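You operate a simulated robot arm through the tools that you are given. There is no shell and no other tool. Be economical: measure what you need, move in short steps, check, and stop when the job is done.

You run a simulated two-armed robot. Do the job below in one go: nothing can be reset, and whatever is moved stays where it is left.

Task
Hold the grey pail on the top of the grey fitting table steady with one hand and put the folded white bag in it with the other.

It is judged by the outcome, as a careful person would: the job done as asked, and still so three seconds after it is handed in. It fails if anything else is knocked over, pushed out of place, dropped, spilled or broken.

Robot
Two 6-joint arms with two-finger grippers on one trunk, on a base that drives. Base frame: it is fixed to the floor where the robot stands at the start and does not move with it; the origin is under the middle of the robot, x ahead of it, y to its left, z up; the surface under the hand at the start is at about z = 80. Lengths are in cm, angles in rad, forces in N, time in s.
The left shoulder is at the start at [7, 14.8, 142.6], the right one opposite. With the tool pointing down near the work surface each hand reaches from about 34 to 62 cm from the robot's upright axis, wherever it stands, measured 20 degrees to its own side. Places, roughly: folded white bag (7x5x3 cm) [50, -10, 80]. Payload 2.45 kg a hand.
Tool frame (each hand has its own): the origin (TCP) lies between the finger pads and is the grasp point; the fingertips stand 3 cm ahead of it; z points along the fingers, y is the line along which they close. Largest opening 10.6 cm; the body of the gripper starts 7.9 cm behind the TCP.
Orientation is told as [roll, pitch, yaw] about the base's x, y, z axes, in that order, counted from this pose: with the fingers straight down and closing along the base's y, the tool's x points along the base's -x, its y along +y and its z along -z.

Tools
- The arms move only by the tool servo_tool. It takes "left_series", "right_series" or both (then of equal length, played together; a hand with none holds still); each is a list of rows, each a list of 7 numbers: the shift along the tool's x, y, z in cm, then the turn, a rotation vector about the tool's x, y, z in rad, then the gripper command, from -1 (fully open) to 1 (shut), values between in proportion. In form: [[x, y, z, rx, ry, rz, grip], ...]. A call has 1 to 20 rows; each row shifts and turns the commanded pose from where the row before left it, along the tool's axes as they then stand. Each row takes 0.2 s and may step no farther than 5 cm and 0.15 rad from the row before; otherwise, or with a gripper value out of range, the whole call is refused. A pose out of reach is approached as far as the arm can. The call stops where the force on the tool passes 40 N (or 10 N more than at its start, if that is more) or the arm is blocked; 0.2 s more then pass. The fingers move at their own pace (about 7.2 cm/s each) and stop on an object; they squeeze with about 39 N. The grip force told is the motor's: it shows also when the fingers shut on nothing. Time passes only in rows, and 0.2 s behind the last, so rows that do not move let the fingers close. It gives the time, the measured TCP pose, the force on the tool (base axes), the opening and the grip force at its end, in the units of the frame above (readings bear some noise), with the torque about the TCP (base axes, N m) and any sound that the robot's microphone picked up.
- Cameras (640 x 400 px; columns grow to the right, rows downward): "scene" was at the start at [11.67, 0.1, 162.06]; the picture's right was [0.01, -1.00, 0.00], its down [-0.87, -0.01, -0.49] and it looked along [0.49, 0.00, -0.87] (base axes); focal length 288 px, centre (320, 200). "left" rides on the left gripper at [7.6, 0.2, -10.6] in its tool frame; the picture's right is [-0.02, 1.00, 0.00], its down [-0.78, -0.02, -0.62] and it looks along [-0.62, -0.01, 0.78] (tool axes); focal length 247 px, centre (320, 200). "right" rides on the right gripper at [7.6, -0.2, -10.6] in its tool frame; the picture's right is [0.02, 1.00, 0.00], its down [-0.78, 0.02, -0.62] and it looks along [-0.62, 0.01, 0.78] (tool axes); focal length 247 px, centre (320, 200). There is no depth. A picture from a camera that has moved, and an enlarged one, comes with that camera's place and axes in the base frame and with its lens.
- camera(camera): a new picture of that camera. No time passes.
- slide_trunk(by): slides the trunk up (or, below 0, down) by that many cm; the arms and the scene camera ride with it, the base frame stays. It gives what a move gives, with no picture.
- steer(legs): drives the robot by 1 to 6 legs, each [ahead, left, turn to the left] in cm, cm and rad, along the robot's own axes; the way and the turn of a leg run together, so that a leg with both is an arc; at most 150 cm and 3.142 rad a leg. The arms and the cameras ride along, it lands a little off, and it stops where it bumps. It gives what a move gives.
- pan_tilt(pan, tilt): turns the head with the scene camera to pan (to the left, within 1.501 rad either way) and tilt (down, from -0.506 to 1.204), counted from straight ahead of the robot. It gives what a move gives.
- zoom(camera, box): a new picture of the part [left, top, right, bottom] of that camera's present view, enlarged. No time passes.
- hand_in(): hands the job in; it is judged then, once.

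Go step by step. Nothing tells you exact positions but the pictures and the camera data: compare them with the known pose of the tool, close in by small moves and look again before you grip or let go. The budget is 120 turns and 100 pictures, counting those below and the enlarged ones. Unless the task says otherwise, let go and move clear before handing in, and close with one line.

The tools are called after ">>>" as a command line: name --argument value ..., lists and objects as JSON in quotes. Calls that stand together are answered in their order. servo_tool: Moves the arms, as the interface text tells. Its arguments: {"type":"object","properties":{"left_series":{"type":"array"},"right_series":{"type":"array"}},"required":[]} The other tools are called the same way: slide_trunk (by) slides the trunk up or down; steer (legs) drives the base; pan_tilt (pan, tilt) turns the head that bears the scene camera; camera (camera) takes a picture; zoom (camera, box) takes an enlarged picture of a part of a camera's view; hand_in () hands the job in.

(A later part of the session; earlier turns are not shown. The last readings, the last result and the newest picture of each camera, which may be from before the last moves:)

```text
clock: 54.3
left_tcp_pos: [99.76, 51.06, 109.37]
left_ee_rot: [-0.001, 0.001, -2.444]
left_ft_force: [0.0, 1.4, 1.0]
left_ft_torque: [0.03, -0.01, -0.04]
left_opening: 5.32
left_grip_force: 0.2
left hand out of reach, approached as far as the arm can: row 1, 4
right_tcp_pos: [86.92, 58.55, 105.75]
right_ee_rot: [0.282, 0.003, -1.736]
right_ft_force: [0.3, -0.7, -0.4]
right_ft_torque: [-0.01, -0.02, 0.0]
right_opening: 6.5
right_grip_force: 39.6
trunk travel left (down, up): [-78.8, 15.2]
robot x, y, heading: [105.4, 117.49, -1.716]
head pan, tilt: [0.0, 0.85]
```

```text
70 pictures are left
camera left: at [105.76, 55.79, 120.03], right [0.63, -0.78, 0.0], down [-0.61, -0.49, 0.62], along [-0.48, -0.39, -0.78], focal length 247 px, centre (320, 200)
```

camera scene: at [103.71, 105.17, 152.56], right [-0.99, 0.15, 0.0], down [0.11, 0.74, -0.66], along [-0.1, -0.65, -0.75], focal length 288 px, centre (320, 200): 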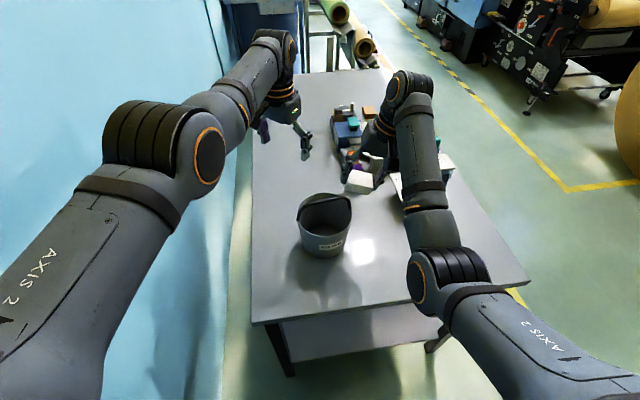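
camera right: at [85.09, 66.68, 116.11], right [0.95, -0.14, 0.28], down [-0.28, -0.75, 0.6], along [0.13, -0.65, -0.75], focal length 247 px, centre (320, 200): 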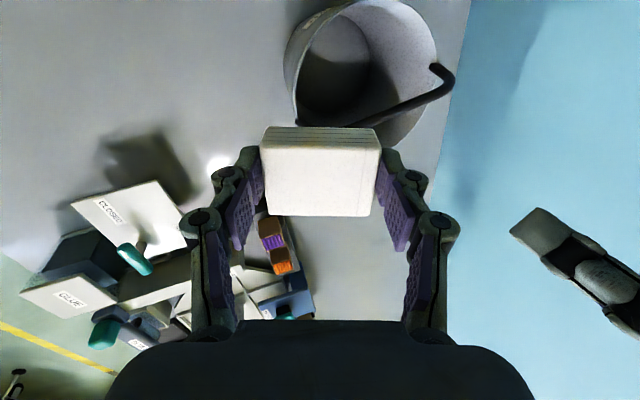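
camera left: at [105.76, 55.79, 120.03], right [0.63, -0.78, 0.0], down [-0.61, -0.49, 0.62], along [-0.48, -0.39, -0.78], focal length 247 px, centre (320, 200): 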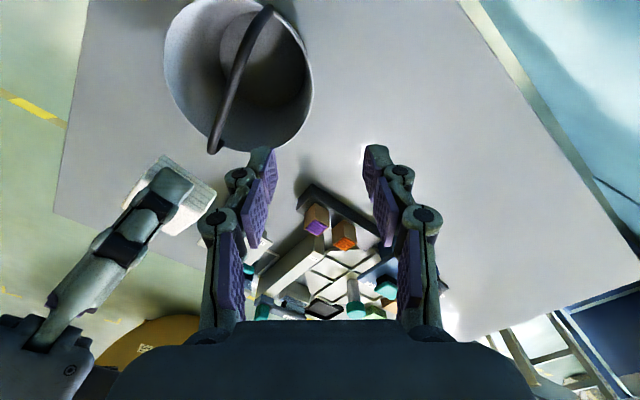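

I trim the position by about 1 cm and come down partway, tips still above the bail's height.

>>> servo_tool --left_series '[[1.1, -0.65, 0, 0, 0, 0, 0], [0, 0, 2, 0, 0, 0, 0], [0, 0, 2, 0, 0, 0, 0], [0, 0, 2, 0, 0, 0, 0], [0, 0, 1, 0, 0, 0, 0], [0, 0, 0, 0, 0, 0, 0]]'

>>> camera --camera "left"

>>> camera --camera "scene"

```text
clock: 55.7
left_tcp_pos: [99.91, 51.31, 102.36]
left_ee_rot: [0.002, -0.001, -2.445]
left_ft_force: [0.4, 0.4, 0.1]
left_ft_torque: [-0.02, -0.01, 0.0]
left_opening: 5.31
left_grip_force: 0.1
left hand out of reach, approached as far as the arm can: row 1
right_tcp_pos: [86.89, 58.54, 105.78]
right_ee_rot: [0.284, 0.002, -1.738]
right_ft_force: [-0.3, 0.8, -0.1]
right_ft_torque: [-0.01, -0.03, 0.0]
right_opening: 6.48
right_grip_force: 38.9
trunk travel left (down, up): [-78.8, 15.2]
robot x, y, heading: [105.43, 117.63, -1.718]
head pan, tilt: [0.0, 0.85]
```

```text
69 pictures are left
camera left: at [105.87, 56.07, 113.02], right [0.63, -0.78, 0.0], down [-0.61, -0.49, 0.62], along [-0.49, -0.39, -0.78], focal length 247 px, centre (320, 200)
```

left: 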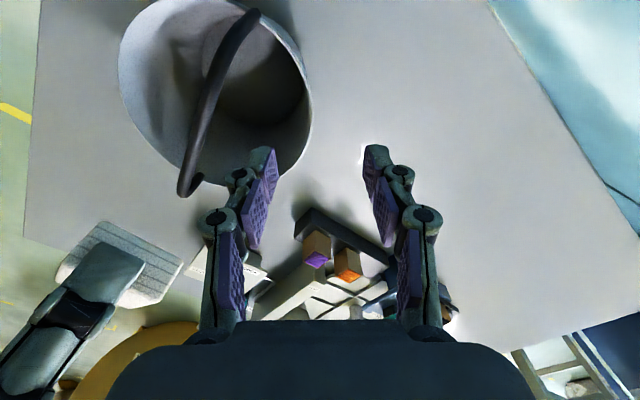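

```text
68 pictures are left
camera scene: at [103.7, 104.9, 152.53], right [-0.99, 0.15, 0.0], down [0.11, 0.74, -0.66], along [-0.1, -0.65, -0.75], focal length 288 px, centre (320, 200)
```

scene: 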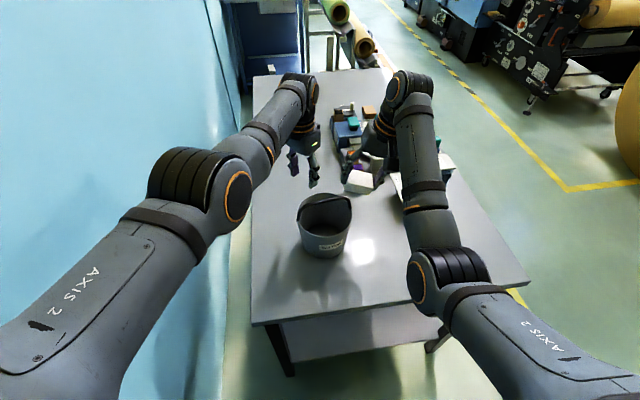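

The left camera confirms the rim estimate. I trim another cm and go down until the tips are just at rim level.

>>> servo_tool --left_series '[[0.9, -0.55, 0, 0, 0, 0, 0], [0, 0, 2, 0, 0, 0, 0], [0, 0, 2, 0, 0, 0, 0], [0, 0, 1.6, 0, 0, 0, 0], [0, 0, 0, 0, 0, 0, 0]]'

>>> camera --camera "left"

```text
clock: 56.9
left_tcp_pos: [100.42, 52.22, 96.78]
left_ee_rot: [0.001, -0.002, -2.445]
left_ft_force: [-0.2, 0.4, 0.1]
left_ft_torque: [0.02, -0.02, -0.03]
left_opening: 5.28
left_grip_force: 0.2
left hand out of reach, approached as far as the arm can: row 1, 3
right_tcp_pos: [86.8, 58.67, 105.83]
right_ee_rot: [0.283, 0.001, -1.735]
right_ft_force: [-0.5, 0.4, -0.4]
right_ft_torque: [-0.01, 0.0, 0.04]
right_opening: 6.46
right_grip_force: 39.0
trunk travel left (down, up): [-78.8, 15.2]
robot x, y, heading: [105.78, 117.65, -1.718]
head pan, tilt: [0.0, 0.85]
```

```text
67 pictures are left
camera left: at [106.41, 56.88, 107.49], right [0.63, -0.78, 0.0], down [-0.61, -0.49, 0.62], along [-0.49, -0.39, -0.78], focal length 247 px, centre (320, 200)
```

left: 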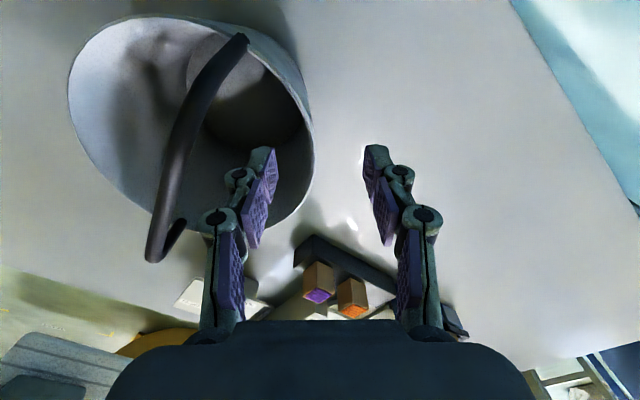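

The rim lies between the open fingers, with the inner one clear of the bail. I go down 3.7 cm more.

>>> servo_tool --left_series '[[0, 0, 1.3, 0, 0, 0, 0], [0, 0, 1.3, 0, 0, 0, 0], [0, 0, 1.2, 0, 0, 0, 0], [0, 0, 0, 0, 0, 0, 0]]'

>>> camera --camera "left"

>>> zoom --camera "scene" --box '[260, 100, 400, 280]'

```text
clock: 57.9
left_tcp_pos: [101.12, 52.96, 93.13]
left_ee_rot: [0.0, -0.001, -2.444]
left_ft_force: [0.8, 0.2, 0.1]
left_ft_torque: [-0.03, -0.02, -0.01]
left_opening: 5.3
left_grip_force: 0.0
left hand out of reach, approached as far as the arm can: row 1, 3
right_tcp_pos: [86.77, 58.55, 105.75]
right_ee_rot: [0.282, 0.002, -1.737]
right_ft_force: [0.5, -0.5, -0.1]
right_ft_torque: [0.0, -0.01, -0.04]
right_opening: 6.46
right_grip_force: 38.5
trunk travel left (down, up): [-78.8, 15.2]
robot x, y, heading: [105.59, 117.55, -1.718]
head pan, tilt: [0.0, 0.85]
```

```text
66 pictures are left
camera left: at [107.08, 57.71, 103.91], right [0.63, -0.78, 0.0], down [-0.61, -0.49, 0.62], along [-0.49, -0.39, -0.78], focal length 247 px, centre (320, 200)
```

left: 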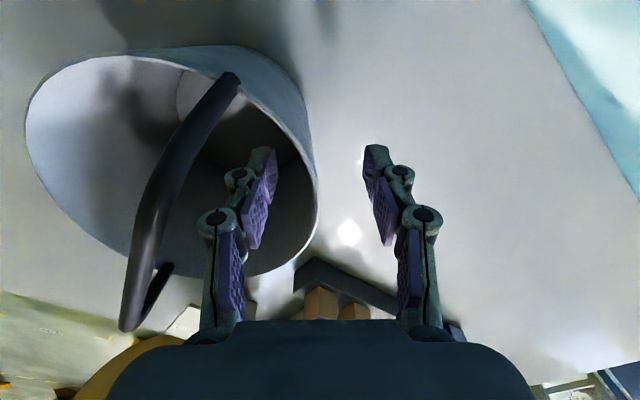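

```text
2.22 times, centred on (330, 190) of scene
camera zoom: at [103.7, 104.9, 152.53], right [-0.99, 0.15, 0.0], down [0.11, 0.74, -0.66], along [-0.1, -0.65, -0.75], focal length 641 px, centre (298, 222)
```

zoom: 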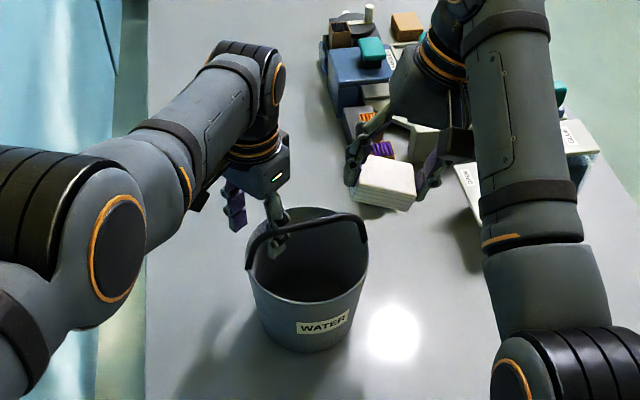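

The rim is centred between the pads. I close the left hand on it gradually.

>>> servo_tool --left_series '[[0, 0, 0, 0, 0, 0, 0.3], [0, 0, 0, 0, 0, 0, 0.5], [0, 0, 0, 0, 0, 0, 0.7], [0, 0, 0, 0, 0, 0, 0.8], [0, 0, 0, 0, 0, 0, 0.9], [0, 0, 0, 0, 0, 0, 1], [0, 0, 0, 0, 0, 0, 1]]'

>>> camera --camera "left"

>>> camera --camera "right"

```text
clock: 59.5
left_tcp_pos: [101.04, 53.03, 93.32]
left_ee_rot: [0.001, -0.003, -2.444]
left_ft_force: [-1.0, 1.0, 4.3]
left_ft_torque: [0.7, 0.51, 0.1]
left_opening: 0.63
left_grip_force: 32.6
right_tcp_pos: [86.74, 58.59, 105.7]
right_ee_rot: [0.283, 0.0, -1.738]
right_ft_force: [0.5, -0.3, -0.7]
right_ft_torque: [0.01, -0.04, -0.01]
right_opening: 6.47
right_grip_force: 38.7
trunk travel left (down, up): [-78.8, 15.2]
robot x, y, heading: [105.35, 117.57, -1.715]
head pan, tilt: [0.0, 0.85]
```

```text
64 pictures are left
camera left: at [107.04, 57.76, 103.98], right [0.63, -0.78, 0.0], down [-0.61, -0.49, 0.62], along [-0.49, -0.39, -0.78], focal length 247 px, centre (320, 200)
```

left: 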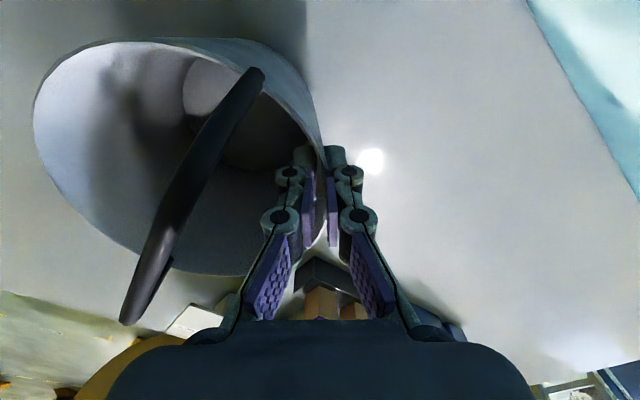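

```text
63 pictures are left
camera right: at [85.06, 66.54, 116.03], right [0.95, -0.14, 0.28], down [-0.28, -0.75, 0.6], along [0.13, -0.65, -0.75], focal length 247 px, centre (320, 200)
```

right: 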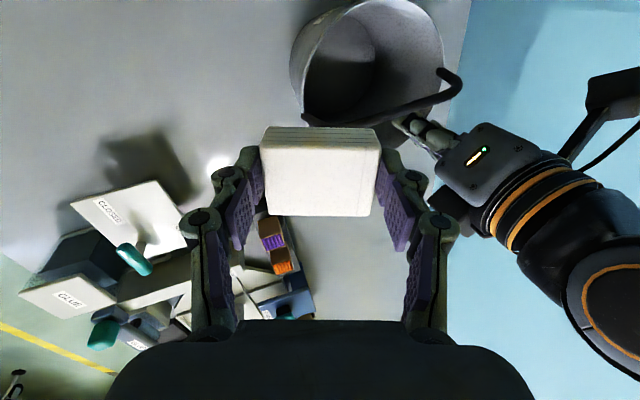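

The rim is held, with the pads 0.63 cm apart. The pail seems to have shifted slightly as they closed, so I check its stance before bringing in the bag.

>>> zoom --camera "scene" --box '[260, 100, 400, 280]'

>>> zoom --camera "right" --box '[270, 0, 490, 150]'

```text
2.22 times, centred on (330, 190) of scene
camera zoom: at [103.67, 104.99, 152.55], right [-0.99, 0.15, 0.0], down [0.11, 0.74, -0.66], along [-0.1, -0.65, -0.75], focal length 641 px, centre (298, 222)
```

zoom: 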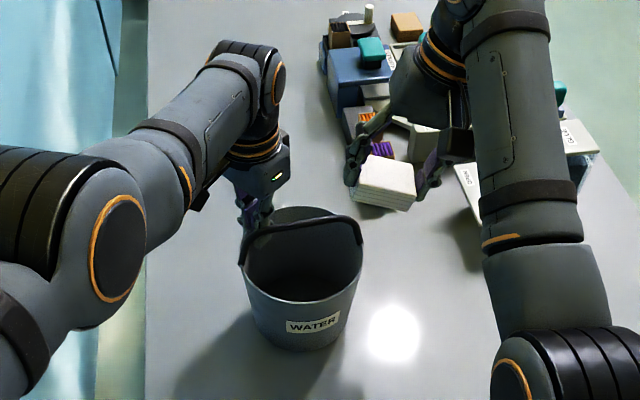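

```text
2.67 times, centred on (380, 75) of right
camera zoom: at [85.06, 66.54, 116.03], right [0.95, -0.14, 0.28], down [-0.28, -0.75, 0.6], along [0.13, -0.65, -0.75], focal length 659 px, centre (160, 533)
```

zoom: 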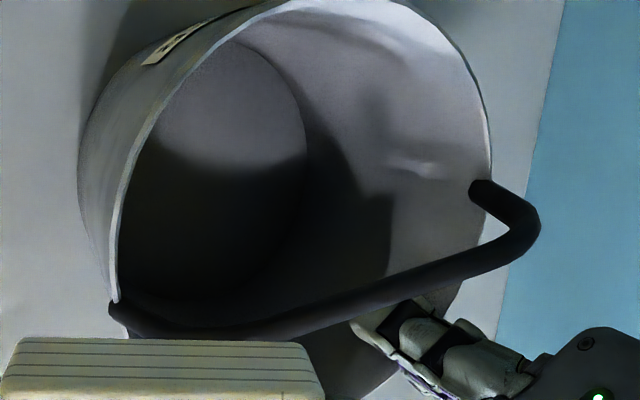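

The pail is upright, with its centre now near [96.2, 57.8]. I level the bag's yaw to the bail and move it halfway towards the near half of the opening, staying above the bail.

>>> servo_tool --right_series '[[0, 0, 0, 0, 0.028, -0.096, 1], [0, 0, 0, 0, 0.028, -0.096, 1], [1.45, 0, 0, 0, 0, 0, 1], [1.45, 0, 0, 0, 0, 0, 1], [0.05, 1.45, 0.42, 0, 0, 0, 1], [0.05, 1.45, 0.42, 0, 0, 0, 1], [0, 0, 0, 0, 0, 0, 1]]'

>>> camera --camera "scene"

```text
clock: 61.1
left_tcp_pos: [101.12, 53.04, 93.26]
left_ee_rot: [0.002, 0.0, -2.444]
left_ft_force: [-1.5, 0.2, 6.0]
left_ft_torque: [0.69, 0.52, 0.12]
left_opening: 0.59
left_grip_force: 33.3
right_tcp_pos: [89.95, 59.35, 104.24]
right_ee_rot: [0.283, 0.0, -1.535]
right_ft_force: [0.3, 0.0, -0.9]
right_ft_torque: [-0.02, 0.02, 0.04]
right_opening: 6.46
right_grip_force: 38.9
right hand out of reach, approached as far as the arm can: row 2, 3, 4
trunk travel left (down, up): [-78.8, 15.2]
robot x, y, heading: [105.67, 117.67, -1.72]
head pan, tilt: [0.0, 0.85]
```

```text
60 pictures are left
camera scene: at [103.66, 104.98, 152.54], right [-0.99, 0.15, 0.0], down [0.11, 0.74, -0.66], along [-0.1, -0.65, -0.75], focal length 288 px, centre (320, 200)
```

scene: 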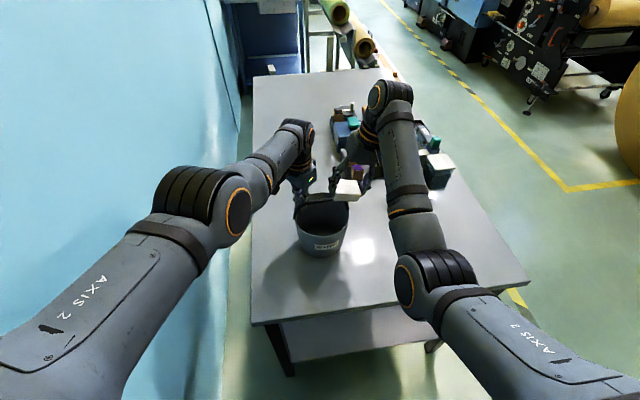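

The right hand can't draw back further with the tool this upright. I pitch its fingers slightly toward the robot so the wrist can stay farther out.

>>> servo_tool --right_series '[[0, 0, 0, 0, 0.1, 0, 1], [0, 0, 0, 0, 0.1, 0, 1], [0, 0, 0, 0, 0, 0, 1], [0, 0, 0, 0, 0, 0, 1]]'

```text
clock: 62.1
left_tcp_pos: [101.17, 52.99, 93.31]
left_ee_rot: [0.002, -0.002, -2.446]
left_ft_force: [-0.1, -0.4, 5.2]
left_ft_torque: [0.67, 0.5, 0.12]
left_opening: 0.6
left_grip_force: 32.7
right_tcp_pos: [89.93, 58.71, 103.82]
right_ee_rot: [0.289, 0.194, -1.48]
right_ft_force: [-0.5, 0.8, -0.9]
right_ft_torque: [0.02, 0.0, 0.01]
right_opening: 6.46
right_grip_force: 39.4
right hand out of reach, approached as far as the arm can: row 1
trunk travel left (down, up): [-78.8, 15.2]
robot x, y, heading: [105.52, 117.45, -1.713]
head pan, tilt: [0.0, 0.85]
```

That went the wrong way, so I pitch the other way, fingers pointing away from the robot.

>>> servo_tool --right_series '[[0, 0, 0, 0, -0.1, 0, 1], [0, 0, 0, 0, -0.1, 0, 1], [0, 0, 0, 0, -0.1, 0, 1], [0, 0, 0, 0, -0.1, 0, 1], [0, 0, 0, 0, 0, 0, 1]]'

```text
clock: 63.3
left_tcp_pos: [101.18, 53.07, 93.33]
left_ee_rot: [-0.001, -0.001, -2.446]
left_ft_force: [-0.7, -1.0, 6.2]
left_ft_torque: [0.72, 0.5, 0.13]
left_opening: 0.61
left_grip_force: 32.6
right_tcp_pos: [89.92, 58.85, 103.97]
right_ee_rot: [0.288, -0.192, -1.593]
right_ft_force: [-1.2, -0.3, 0.0]
right_ft_torque: [0.03, -0.01, 0.02]
right_opening: 6.49
right_grip_force: 38.8
trunk travel left (down, up): [-78.8, 15.2]
robot x, y, heading: [105.83, 117.22, -1.721]
head pan, tilt: [0.0, 0.85]
```

Now there is no reach warning. I move the bag 2.9 cm toward the robot and 1 cm up.

>>> servo_tool --right_series '[[1.33, 0.19, -0.745, 0, 0, 0, 1], [1.33, 0.19, -0.745, 0, 0, 0, 1], [0, 0, 0, 0, 0, 0, 1], [0, 0, 0, 0, 0, 0, 1]]'

```text
clock: 64.3
left_tcp_pos: [101.12, 52.95, 93.13]
left_ee_rot: [0.002, -0.002, -2.447]
left_ft_force: [-0.9, -1.5, 5.9]
left_ft_torque: [0.67, 0.5, 0.14]
left_opening: 0.61
left_grip_force: 32.5
right_tcp_pos: [90.1, 61.72, 104.98]
right_ee_rot: [0.289, -0.192, -1.594]
right_ft_force: [-0.2, -0.3, -1.1]
right_ft_torque: [0.03, 0.01, 0.01]
right_opening: 6.48
right_grip_force: 39.5
trunk travel left (down, up): [-78.8, 15.2]
robot x, y, heading: [105.38, 117.5, -1.723]
head pan, tilt: [0.0, 0.85]
```

That worked precisely. I move in x toward the middle of the opening and look.

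>>> servo_tool --right_series '[[0.04, 1.7, 0.5, 0, 0, 0, 1], [0.04, 1.7, 0.5, 0, 0, 0, 1], [0.04, 1.7, 0.5, 0, 0, 0, 1], [0, 0, 0, 0, 0, 0, 1], [0, 0, 0, 0, 0, 0, 1]]'

>>> camera --camera "scene"

>>> camera --camera "right"

>>> camera --camera "left"

```text
clock: 65.7
left_tcp_pos: [101.08, 53.0, 93.32]
left_ee_rot: [0.001, -0.002, -2.446]
left_ft_force: [-0.4, 0.9, 4.1]
left_ft_torque: [0.73, 0.43, -0.01]
left_opening: 0.62
left_grip_force: 32.3
right_tcp_pos: [90.27, 61.19, 104.15]
right_ee_rot: [0.207, -0.192, -1.633]
right_ft_force: [0.2, 0.2, -0.2]
right_ft_torque: [-0.02, 0.0, -0.01]
right_opening: 6.48
right_grip_force: 39.0
trunk travel left (down, up): [-78.8, 15.2]
robot x, y, heading: [105.69, 117.72, -1.719]
head pan, tilt: [0.0, 0.85]
stopped in row 5 (right hand): the arm was blocked; the commanded pose is now the measured one
```

```text
59 pictures are left
camera scene: at [103.7, 104.98, 152.54], right [-0.99, 0.15, 0.0], down [0.11, 0.74, -0.66], along [-0.1, -0.65, -0.75], focal length 288 px, centre (320, 200)
```

scene: 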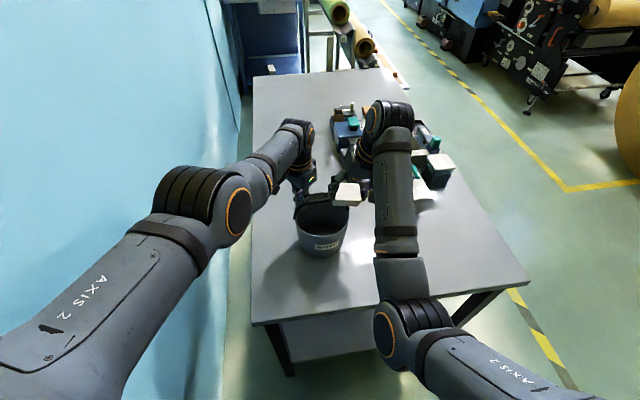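

```text
58 pictures are left
camera right: at [88.57, 70.77, 112.94], right [0.98, 0.0, 0.2], down [-0.15, -0.64, 0.75], along [0.13, -0.77, -0.63], focal length 247 px, centre (320, 200)
```

right: 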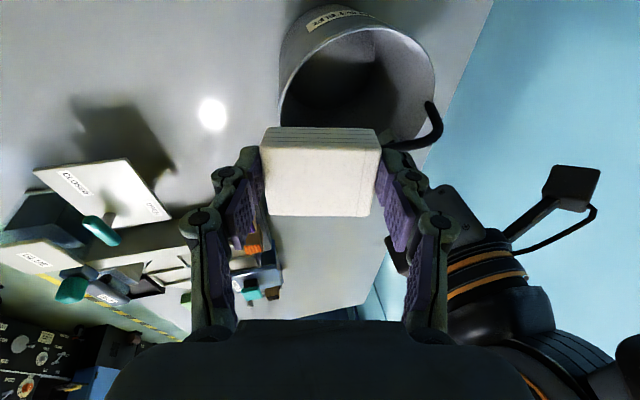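

```text
57 pictures are left
camera left: at [107.05, 57.75, 104.01], right [0.62, -0.78, 0.0], down [-0.61, -0.49, 0.62], along [-0.49, -0.39, -0.78], focal length 247 px, centre (320, 200)
```

left: 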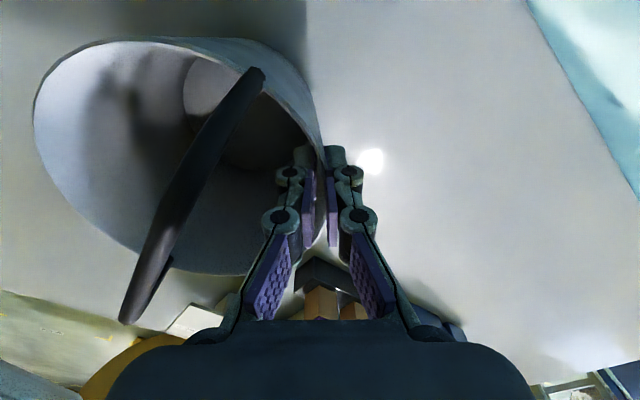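

The inward limit shows up again as lost tilt. Since the pitch already keeps the wrists apart, I drop the sideways tilt and pitch a little more, then test.

>>> servo_tool --right_series '[[0, 0, -0.7, 0.1, 0, 0, 1], [0, 0, -0.7, 0.1, 0, 0, 1], [0, 0, 0, 0, -0.1, 0, 1], [0, 0, 0, 0, 0, 0, 1], [0, 1, 0, 0, 0, 0, 1], [0, 1, 0, 0, 0, 0, 1], [0, 0, 0, 0, 0, 0, 1]]'

```text
clock: 67.5
left_tcp_pos: [101.17, 53.12, 93.41]
left_ee_rot: [0.0, -0.001, -2.446]
left_ft_force: [0.7, 0.2, 5.1]
left_ft_torque: [0.69, 0.45, -0.05]
left_opening: 0.59
left_grip_force: 32.6
right_tcp_pos: [83.47, 59.98, 104.5]
right_ee_rot: [-0.08, -0.289, -1.667]
right_ft_force: [-0.2, 0.5, -1.0]
right_ft_torque: [-0.03, 0.0, -0.01]
right_opening: 6.45
right_grip_force: 38.8
right hand out of reach, approached as far as the arm can: row 2, 3, 5, 6
trunk travel left (down, up): [-78.8, 15.2]
robot x, y, heading: [105.81, 117.46, -1.717]
head pan, tilt: [0.0, 0.85]
stopped in row 7 (right hand): the arm was blocked; the commanded pose is now the measured one
```

That shows the wrist's own sideways position is the limit, so more inward tilt is what helps. I tilt to about 0.5 rad.

>>> servo_tool --right_series '[[0, 0, -0.3, -0.12, 0, 0, 1], [0, 0, -0.3, -0.12, 0, 0, 1], [0, 0, -0.3, -0.12, 0.05, 0, 1], [0, 0, -0.3, -0.12, 0.05, 0, 1], [0, 0, -0.3, -0.12, 0, 0, 1], [0, 0, 0, 0, 0, 0, 1], [0, 0, 0, 0, 0, 0, 1]]'

```text
clock: 69.1
left_tcp_pos: [101.01, 53.03, 93.18]
left_ee_rot: [0.001, -0.002, -2.445]
left_ft_force: [0.0, 0.9, 6.5]
left_ft_torque: [0.7, 0.48, 0.02]
left_opening: 0.58
left_grip_force: 32.4
right_tcp_pos: [83.66, 60.23, 105.93]
right_ee_rot: [0.518, -0.192, -1.639]
right_ft_force: [0.0, 0.3, 0.6]
right_ft_torque: [0.0, -0.01, 0.0]
right_opening: 6.48
right_grip_force: 38.9
trunk travel left (down, up): [-78.8, 15.2]
robot x, y, heading: [105.79, 117.72, -1.714]
head pan, tilt: [0.0, 0.85]
```

The tilt took without any limit. I move in toward the opening again.

>>> servo_tool --right_series '[[0.52, 1.54, 0.76, 0, 0, 0, 1], [0.52, 1.54, 0.76, 0, 0, 0, 1], [0.52, 1.54, 0.76, 0, 0, 0, 1], [0.52, 1.54, 0.76, 0, 0, 0, 1], [0, 0, 0, 0, 0, 0, 1], [0, 0, 0, 0, 0, 0, 1]]'

```text
clock: 70.5
left_tcp_pos: [101.09, 52.92, 93.34]
left_ee_rot: [0.002, -0.002, -2.443]
left_ft_force: [-0.1, -1.0, 5.4]
left_ft_torque: [0.64, 0.51, 0.05]
left_opening: 0.61
left_grip_force: 32.9
right_tcp_pos: [90.48, 62.12, 105.77]
right_ee_rot: [0.516, -0.191, -1.635]
right_ft_force: [0.0, 0.4, -0.2]
right_ft_torque: [0.01, 0.03, -0.01]
right_opening: 6.47
right_grip_force: 39.2
trunk travel left (down, up): [-78.8, 15.2]
robot x, y, heading: [105.49, 117.46, -1.721]
head pan, tilt: [0.0, 0.85]
```

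No limit so far, so I continue 4 cm more.

>>> servo_tool --right_series '[[0.07, 1.22, 0.67, 0, 0, 0, 1], [0.07, 1.22, 0.67, 0, 0, 0, 1], [0.07, 1.22, 0.67, 0, 0, 0, 1], [0, 0, 0, 0, 0, 0, 1]]'

>>> camera --camera "scene"

>>> camera --camera "right"

>>> camera --camera "left"

```text
clock: 71.5
left_tcp_pos: [101.1, 52.95, 93.28]
left_ee_rot: [0.003, -0.002, -2.446]
left_ft_force: [-1.3, 0.3, 5.2]
left_ft_torque: [0.66, 0.48, 0.06]
left_opening: 0.59
left_grip_force: 32.7
right_tcp_pos: [94.67, 62.05, 105.91]
right_ee_rot: [0.517, -0.192, -1.637]
right_ft_force: [-0.6, -0.1, -0.4]
right_ft_torque: [0.02, 0.04, 0.02]
right_opening: 6.49
right_grip_force: 39.0
trunk travel left (down, up): [-78.8, 15.2]
robot x, y, heading: [105.53, 117.42, -1.725]
head pan, tilt: [0.0, 0.85]
```

```text
56 pictures are left
camera scene: at [103.7, 104.98, 152.54], right [-0.99, 0.15, 0.0], down [0.11, 0.74, -0.66], along [-0.1, -0.65, -0.75], focal length 288 px, centre (320, 200)
```

scene: 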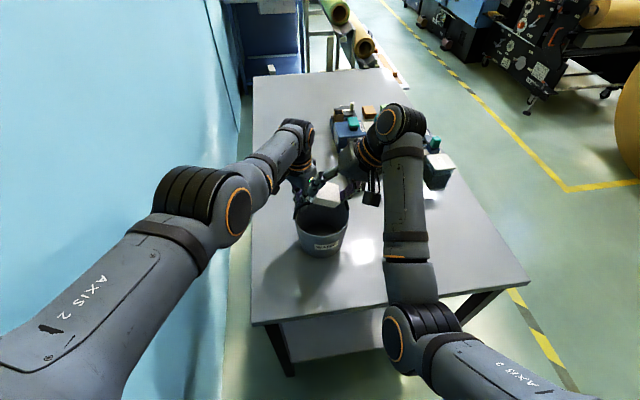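

```text
55 pictures are left
camera right: at [90.07, 71.51, 113.46], right [0.88, 0.06, 0.48], down [-0.34, -0.64, 0.69], along [0.35, -0.76, -0.54], focal length 247 px, centre (320, 200)
```

right: 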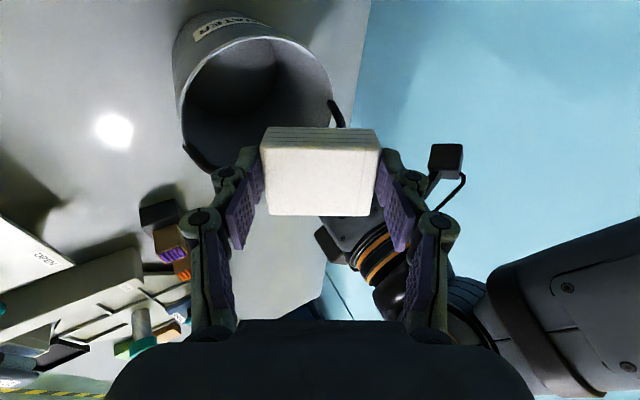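

```text
54 pictures are left
camera left: at [107.08, 57.74, 103.99], right [0.63, -0.78, 0.0], down [-0.61, -0.49, 0.62], along [-0.49, -0.39, -0.78], focal length 247 px, centre (320, 200)
```

left: 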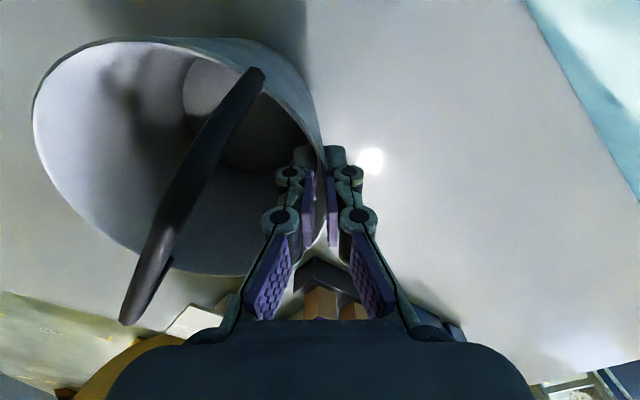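

The bag is over the near half of the opening, clear of the left hand. I start down, aligning its yaw with the bail and easing the pitch.

>>> servo_tool --right_series '[[0.19, -0.49, 0.85, -0.012, 0.032, -0.055, 1], [0.19, -0.49, 0.85, -0.012, 0.032, -0.055, 1], [0.19, -0.49, 0.85, 0, 0.05, 0, 1], [0.15, -0.49, 0.85, 0, 0.05, 0, 1], [0, 0, 0, 0, 0, 0, 1]]'

>>> zoom --camera "scene" --box '[260, 140, 400, 270]'

>>> camera --camera "right"

```text
clock: 72.7
left_tcp_pos: [101.09, 53.0, 93.3]
left_ee_rot: [0.0, -0.002, -2.443]
left_ft_force: [0.3, -1.4, 5.4]
left_ft_torque: [0.61, 0.54, 0.08]
left_opening: 0.61
left_grip_force: 33.0
right_tcp_pos: [94.78, 61.98, 101.84]
right_ee_rot: [0.512, -0.103, -1.458]
right_ft_force: [0.0, -0.5, -0.3]
right_ft_torque: [0.01, 0.01, -0.05]
right_opening: 6.47
right_grip_force: 38.4
trunk travel left (down, up): [-78.8, 15.2]
robot x, y, heading: [105.66, 117.91, -1.719]
head pan, tilt: [0.0, 0.85]
```

```text
3.08 times, centred on (330, 205) of scene
camera zoom: at [103.72, 105.01, 152.55], right [-0.99, 0.15, 0.0], down [0.11, 0.74, -0.66], along [-0.1, -0.65, -0.75], focal length 887 px, centre (289, 185)
```

zoom: 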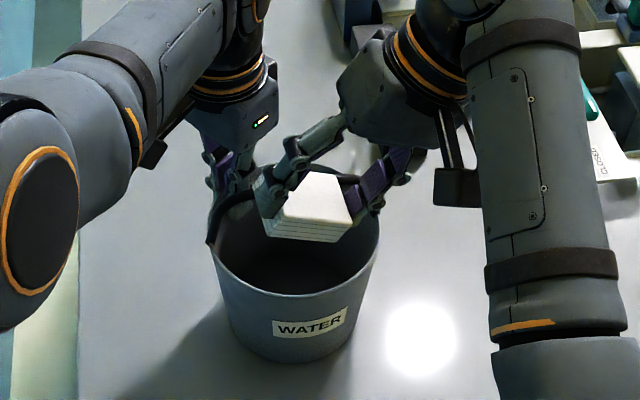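

```text
52 pictures are left
camera right: at [88.57, 69.75, 110.26], right [0.86, 0.17, 0.48], down [-0.2, -0.75, 0.63], along [0.47, -0.64, -0.61], focal length 247 px, centre (320, 200)
```

right: 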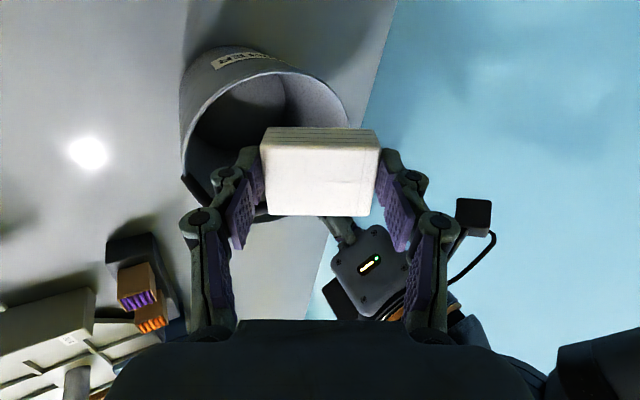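

The bag is aligned with the bail. I shift it 0.5 cm away from the robot and lower it to rim level.

>>> servo_tool --right_series '[[-0.4, -0.56, 0.88, 0, 0, 0, 1], [0.1, -0.49, 0.87, 0, 0, 0, 1], [0.1, -0.49, 0.87, 0, 0, 0, 1], [0.1, -0.49, 0.87, 0, 0, 0, 1], [0, 0, 0, 0, 0, 0, 1]]'

>>> zoom --camera "scene" --box '[260, 140, 400, 270]'

>>> camera --camera "right"

>>> camera --camera "left"

```text
clock: 73.9
left_tcp_pos: [101.01, 52.98, 93.35]
left_ee_rot: [0.001, -0.002, -2.445]
left_ft_force: [-0.4, -3.4, 8.7]
left_ft_torque: [0.38, 0.77, 0.36]
left_opening: 0.61
left_grip_force: 32.7
right_tcp_pos: [94.64, 61.48, 97.93]
right_ee_rot: [0.506, -0.104, -1.457]
right_ft_force: [-0.1, 0.7, -0.8]
right_ft_torque: [-0.03, 0.01, -0.02]
right_opening: 6.44
right_grip_force: 38.8
trunk travel left (down, up): [-78.8, 15.2]
robot x, y, heading: [105.58, 117.45, -1.723]
head pan, tilt: [0.0, 0.85]
```

```text
3.08 times, centred on (330, 205) of scene
camera zoom: at [103.73, 104.95, 152.54], right [-0.99, 0.15, 0.0], down [0.11, 0.74, -0.66], along [-0.1, -0.65, -0.75], focal length 887 px, centre (289, 185)
```

zoom: 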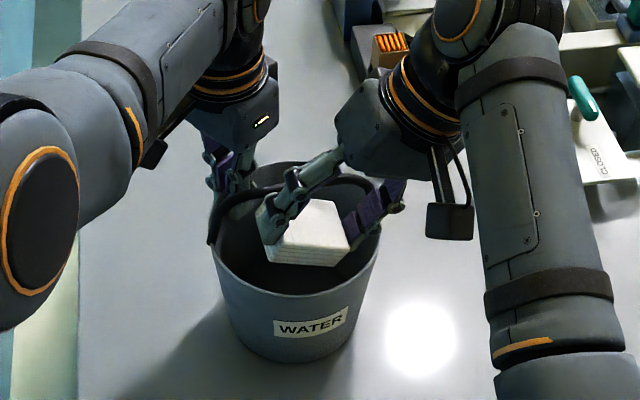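

```text
50 pictures are left
camera right: at [88.46, 69.22, 106.3], right [0.86, 0.17, 0.48], down [-0.2, -0.75, 0.63], along [0.47, -0.64, -0.61], focal length 247 px, centre (320, 200)
```

right: 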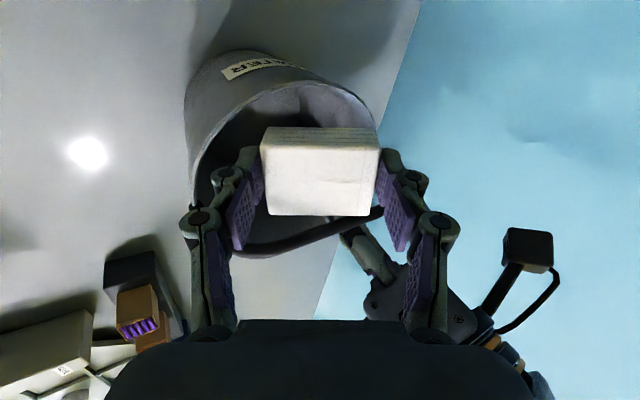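

```text
49 pictures are left
camera left: at [107.06, 57.73, 103.99], right [0.63, -0.78, 0.0], down [-0.61, -0.49, 0.62], along [-0.49, -0.39, -0.78], focal length 247 px, centre (320, 200)
```

left: 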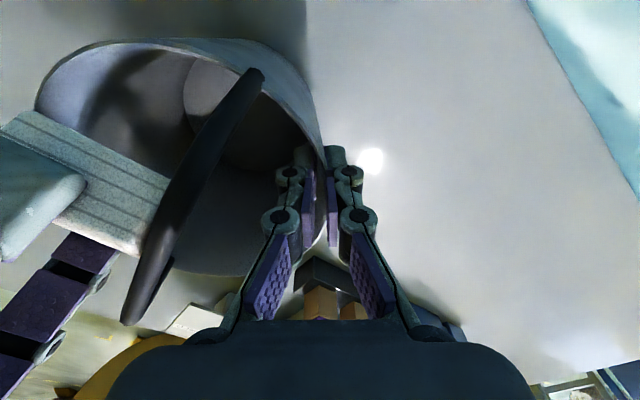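

The bag's lower end is entering the opening. The left hand feels a light touch, probably the bag's far corner on the bail. I shift it 0.2 cm nearer and go down 1.5 cm, watching the forces.

>>> servo_tool --right_series '[[0.25, -0.22, 0.43, 0, 0, 0, 1], [0.05, -0.25, 0.43, 0, 0, 0, 1], [0.05, -0.25, 0.43, 0, 0, 0, 1], [0, 0, 0, 0, 0, 0, 1]]'

>>> zoom --camera "scene" --box '[270, 150, 390, 260]'

>>> camera --camera "left"

>>> camera --camera "right"

```text
clock: 74.9
left_tcp_pos: [101.11, 52.87, 93.31]
left_ee_rot: [0.003, -0.002, -2.443]
left_ft_force: [-1.5, -3.2, 7.9]
left_ft_torque: [0.39, 0.8, 0.37]
left_opening: 0.59
left_grip_force: 32.3
right_tcp_pos: [94.7, 61.73, 96.21]
right_ee_rot: [0.508, -0.103, -1.457]
right_ft_force: [0.0, 0.0, 0.2]
right_ft_torque: [-0.01, -0.02, 0.01]
right_opening: 6.47
right_grip_force: 38.9
trunk travel left (down, up): [-78.8, 15.2]
robot x, y, heading: [105.29, 117.26, -1.715]
head pan, tilt: [0.0, 0.85]
```

```text
3.64 times, centred on (330, 205) of scene
camera zoom: at [103.71, 104.95, 152.54], right [-0.99, 0.15, 0.0], down [0.11, 0.74, -0.66], along [-0.1, -0.65, -0.75], focal length 1049 px, centre (284, 182)
```

zoom: 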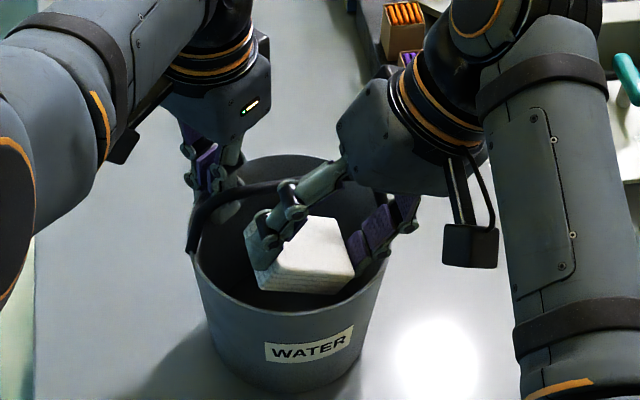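

```text
47 pictures are left
camera left: at [107.08, 57.73, 103.96], right [0.63, -0.78, 0.0], down [-0.61, -0.49, 0.62], along [-0.49, -0.39, -0.78], focal length 247 px, centre (320, 200)
```

left: 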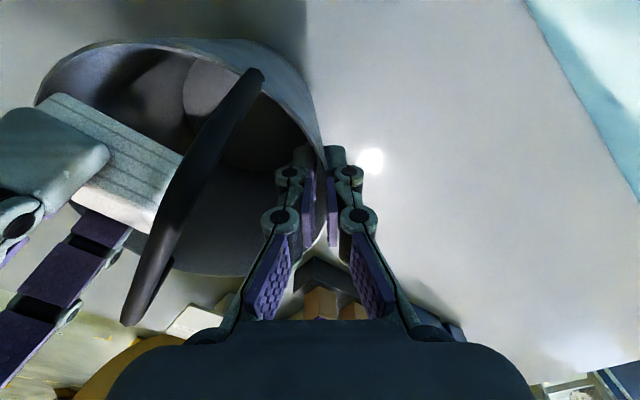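

```text
46 pictures are left
camera right: at [88.48, 69.46, 104.73], right [0.86, 0.17, 0.48], down [-0.2, -0.75, 0.63], along [0.47, -0.64, -0.61], focal length 247 px, centre (320, 200)
```

right: 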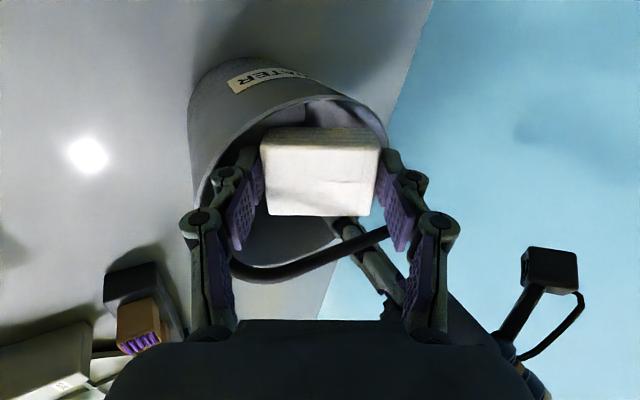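

There's no contact on the right hand and the bag is inside the rim outline. I go 1.5 cm lower, with 0.4 cm to the left to free the right finger.

>>> servo_tool --right_series '[[0.03, -0.03, 0.57, 0, 0, 0, 1], [0.05, -0.2, 0.45, 0, 0, 0, 1], [0.05, -0.25, 0.43, 0, 0, 0, 1], [0, 0, 0, 0, 0, 0, 1]]'

>>> zoom --camera "scene" --box '[270, 150, 390, 260]'

>>> zoom --camera "left" --box '[0, 0, 320, 330]'

```text
clock: 75.9
left_tcp_pos: [101.03, 52.93, 93.34]
left_ee_rot: [-0.001, -0.001, -2.446]
left_ft_force: [-1.5, -2.0, 6.4]
left_ft_torque: [0.4, 0.8, 0.38]
left_opening: 0.63
left_grip_force: 33.3
right_tcp_pos: [95.05, 61.6, 94.91]
right_ee_rot: [0.508, -0.104, -1.458]
right_ft_force: [0.1, -0.9, -0.2]
right_ft_torque: [-0.01, 0.01, -0.06]
right_opening: 6.48
right_grip_force: 38.9
trunk travel left (down, up): [-78.8, 15.2]
robot x, y, heading: [105.49, 117.73, -1.716]
head pan, tilt: [0.0, 0.85]
```

```text
3.64 times, centred on (330, 205) of scene
camera zoom: at [103.7, 104.95, 152.54], right [-0.99, 0.15, 0.0], down [0.11, 0.74, -0.66], along [-0.1, -0.65, -0.75], focal length 1049 px, centre (284, 182)
```

zoom: 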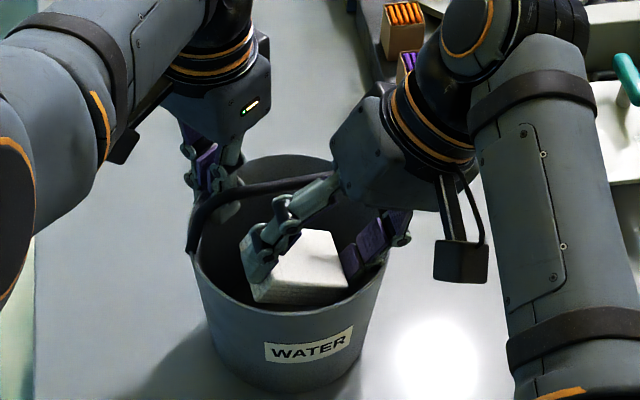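

```text
1.21 times, centred on (160, 165) of left
camera zoom: at [107.08, 57.73, 103.96], right [0.63, -0.78, 0.0], down [-0.61, -0.49, 0.62], along [-0.49, -0.39, -0.78], focal length 299 px, centre (514, 242)
```

zoom: 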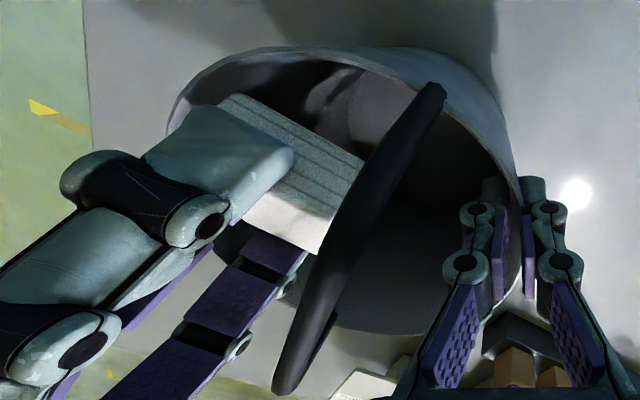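

The bag is well inside, its bottom about 3 cm below the rim. I open the right hand just enough to let it slide out.

>>> servo_tool --right_series '[[0, 0, 0, 0, 0, 0, -0.25], [0, 0, 0, 0, 0, 0, -0.3], [0, 0, 0, 0, 0, 0, -0.36], [0, 0, 0, 0, 0, 0, -0.42], [0, 0, 0, 0, 0, 0, -0.42]]'

>>> zoom --camera "scene" --box '[270, 150, 390, 260]'

>>> zoom --camera "left" --box '[0, 0, 320, 330]'

>>> camera --camera "right"

```text
clock: 77.1
left_tcp_pos: [101.16, 53.14, 93.3]
left_ee_rot: [0.0, -0.001, -2.446]
left_ft_force: [-3.5, 0.1, 5.2]
left_ft_torque: [0.67, 0.57, 0.31]
left_opening: 0.56
left_grip_force: 32.6
right_tcp_pos: [95.05, 61.53, 94.84]
right_ee_rot: [0.511, -0.103, -1.457]
right_ft_force: [3.0, -0.5, 0.3]
right_ft_torque: [-0.03, -0.07, 0.04]
right_opening: 7.28
right_grip_force: 0.1
trunk travel left (down, up): [-78.8, 15.2]
robot x, y, heading: [105.78, 117.23, -1.716]
head pan, tilt: [0.0, 0.85]
```

```text
3.64 times, centred on (330, 205) of scene
camera zoom: at [103.73, 104.99, 152.54], right [-0.99, 0.15, 0.0], down [0.11, 0.74, -0.66], along [-0.1, -0.65, -0.75], focal length 1049 px, centre (284, 182)
```

zoom: 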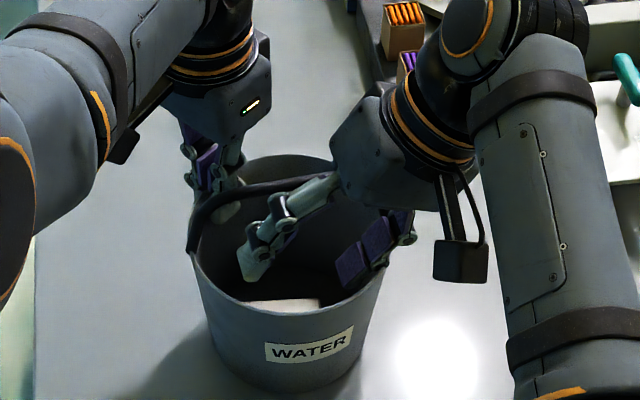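

```text
1.21 times, centred on (160, 165) of left
camera zoom: at [107.08, 57.76, 103.98], right [0.63, -0.78, 0.0], down [-0.61, -0.49, 0.62], along [-0.49, -0.39, -0.78], focal length 299 px, centre (514, 242)
```

zoom: 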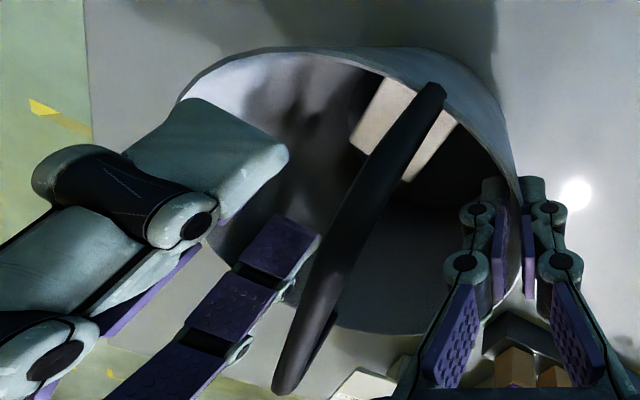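

```text
41 pictures are left
camera right: at [88.86, 69.41, 103.27], right [0.86, 0.17, 0.48], down [-0.2, -0.75, 0.63], along [0.47, -0.64, -0.61], focal length 247 px, centre (320, 200)
```

right: 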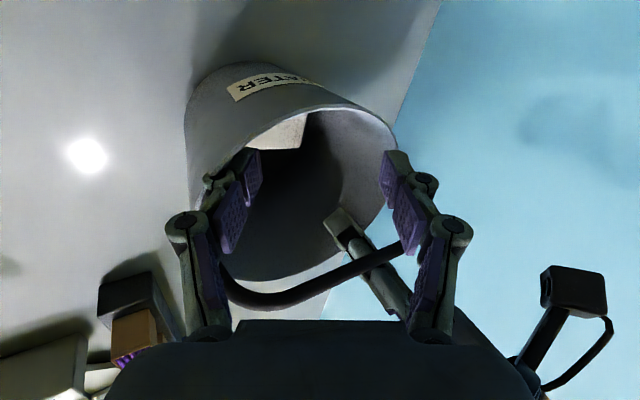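

The bag has dropped to the pail's bottom. I narrow the right fingers a little and lift the right hand straight up and out.

>>> servo_tool --right_series '[[0, 0, 0, 0, 0, 0, -0.15], [0, 0, 0, 0, 0, 0, -0.15], [-0.1, 0.49, -0.87, 0, 0, 0, -0.15], [-0.1, 0.49, -0.87, 0, 0, 0, -0.15], [-0.15, 0.73, -1.3, 0, 0, 0, -0.15], [-0.15, 0.73, -1.3, 0, 0, 0, -0.15], [-0.15, 0.73, -1.3, 0, 0, 0, -0.15], [-0.15, 0.73, -1.3, 0, 0, 0, -0.15], [-0.15, 0.73, -1.3, 0, 0, 0, -0.15], [-0.15, 0.73, -1.3, 0, 0, 0, -0.15], [0, 0, 0, 0, 0, 0, -0.15]]'

>>> camera --camera "scene"

```text
clock: 79.5
left_tcp_pos: [101.1, 52.92, 93.28]
left_ee_rot: [0.0, -0.003, -2.446]
left_ft_force: [-1.3, -0.3, 4.0]
left_ft_torque: [0.58, 0.65, 0.17]
left_opening: 0.59
left_grip_force: 32.9
right_tcp_pos: [95.21, 61.45, 105.78]
right_ee_rot: [0.509, -0.105, -1.457]
right_ft_force: [1.1, 0.7, 0.1]
right_ft_torque: [0.02, 0.0, 0.01]
right_opening: 6.11
right_grip_force: 0.0
trunk travel left (down, up): [-78.8, 15.2]
robot x, y, heading: [105.87, 117.63, -1.716]
head pan, tilt: [0.0, 0.85]
```

```text
40 pictures are left
camera scene: at [103.69, 104.97, 152.54], right [-0.99, 0.15, 0.0], down [0.11, 0.74, -0.66], along [-0.1, -0.65, -0.75], focal length 288 px, centre (320, 200)
```

scene: 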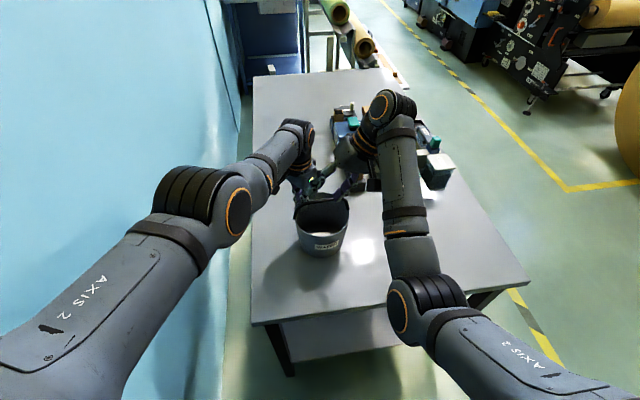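

The right hand is clear above. I move it off to the right, then open the left hand off the rim.

>>> servo_tool --right_series '[[0.22, -1.72, -0.99, 0, 0, 0, -0.15], [0.22, -1.72, -0.99, 0, 0, 0, -0.15], [0.22, -1.72, -0.99, 0, 0, 0, -0.15], [0.22, -1.72, -0.99, 0, 0, 0, -0.15], [0.22, -1.72, -0.99, 0, 0, 0, -0.15], [0, 0, 0, 0, 0, 0, -0.15]]'

>>> servo_tool --left_series '[[0, 0, 0, 0, 0, 0, 0.7], [0, 0, 0, 0, 0, 0, 0.5], [0, 0, 0, 0, 0, 0, 0.3], [0, 0, 0, 0, 0, 0, 0.2], [0, 0, 0, 0, 0, 0, 0.2]]'

>>> camera --camera "left"

```text
clock: 80.9
left_tcp_pos: [101.08, 53.02, 93.19]
left_ee_rot: [0.0, -0.001, -2.442]
left_ft_force: [-1.6, 0.1, 5.2]
left_ft_torque: [0.64, 0.56, 0.13]
left_opening: 0.61
left_grip_force: 33.0
right_tcp_pos: [85.28, 60.82, 105.11]
right_ee_rot: [0.509, -0.105, -1.455]
right_ft_force: [-0.6, -0.2, -0.5]
right_ft_torque: [-0.01, 0.01, 0.02]
right_opening: 6.08
right_grip_force: 0.1
right hand out of reach, approached as far as the arm can: row 1, 3
trunk travel left (down, up): [-78.8, 15.2]
robot x, y, heading: [105.84, 117.51, -1.717]
head pan, tilt: [0.0, 0.85]
```

```text
clock: 82.1
left_tcp_pos: [101.15, 53.01, 93.25]
left_ee_rot: [-0.001, -0.002, -2.444]
left_ft_force: [-0.1, 0.5, 0.5]
left_ft_torque: [-0.01, 0.03, 0.04]
left_opening: 4.24
left_grip_force: 0.1
right_tcp_pos: [85.11, 60.83, 105.19]
right_ee_rot: [0.51, -0.102, -1.455]
right_ft_force: [0.4, -0.1, -0.8]
right_ft_torque: [0.01, 0.03, 0.0]
right_opening: 6.1
right_grip_force: 0.1
trunk travel left (down, up): [-78.8, 15.2]
robot x, y, heading: [105.65, 117.78, -1.718]
head pan, tilt: [0.0, 0.85]
```

```text
39 pictures are left
camera left: at [107.08, 57.7, 103.95], right [0.63, -0.78, 0.0], down [-0.61, -0.49, 0.62], along [-0.49, -0.39, -0.78], focal length 247 px, centre (320, 200)
```

left: 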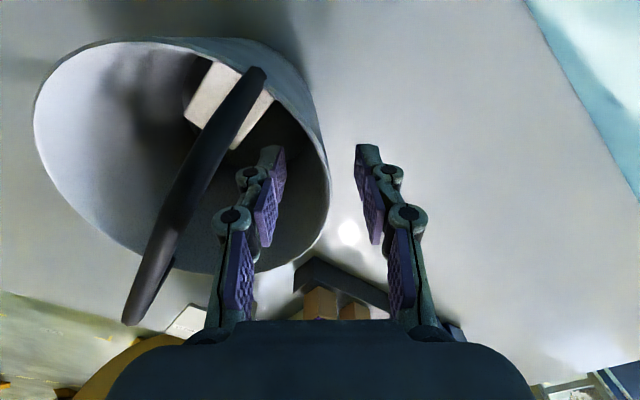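

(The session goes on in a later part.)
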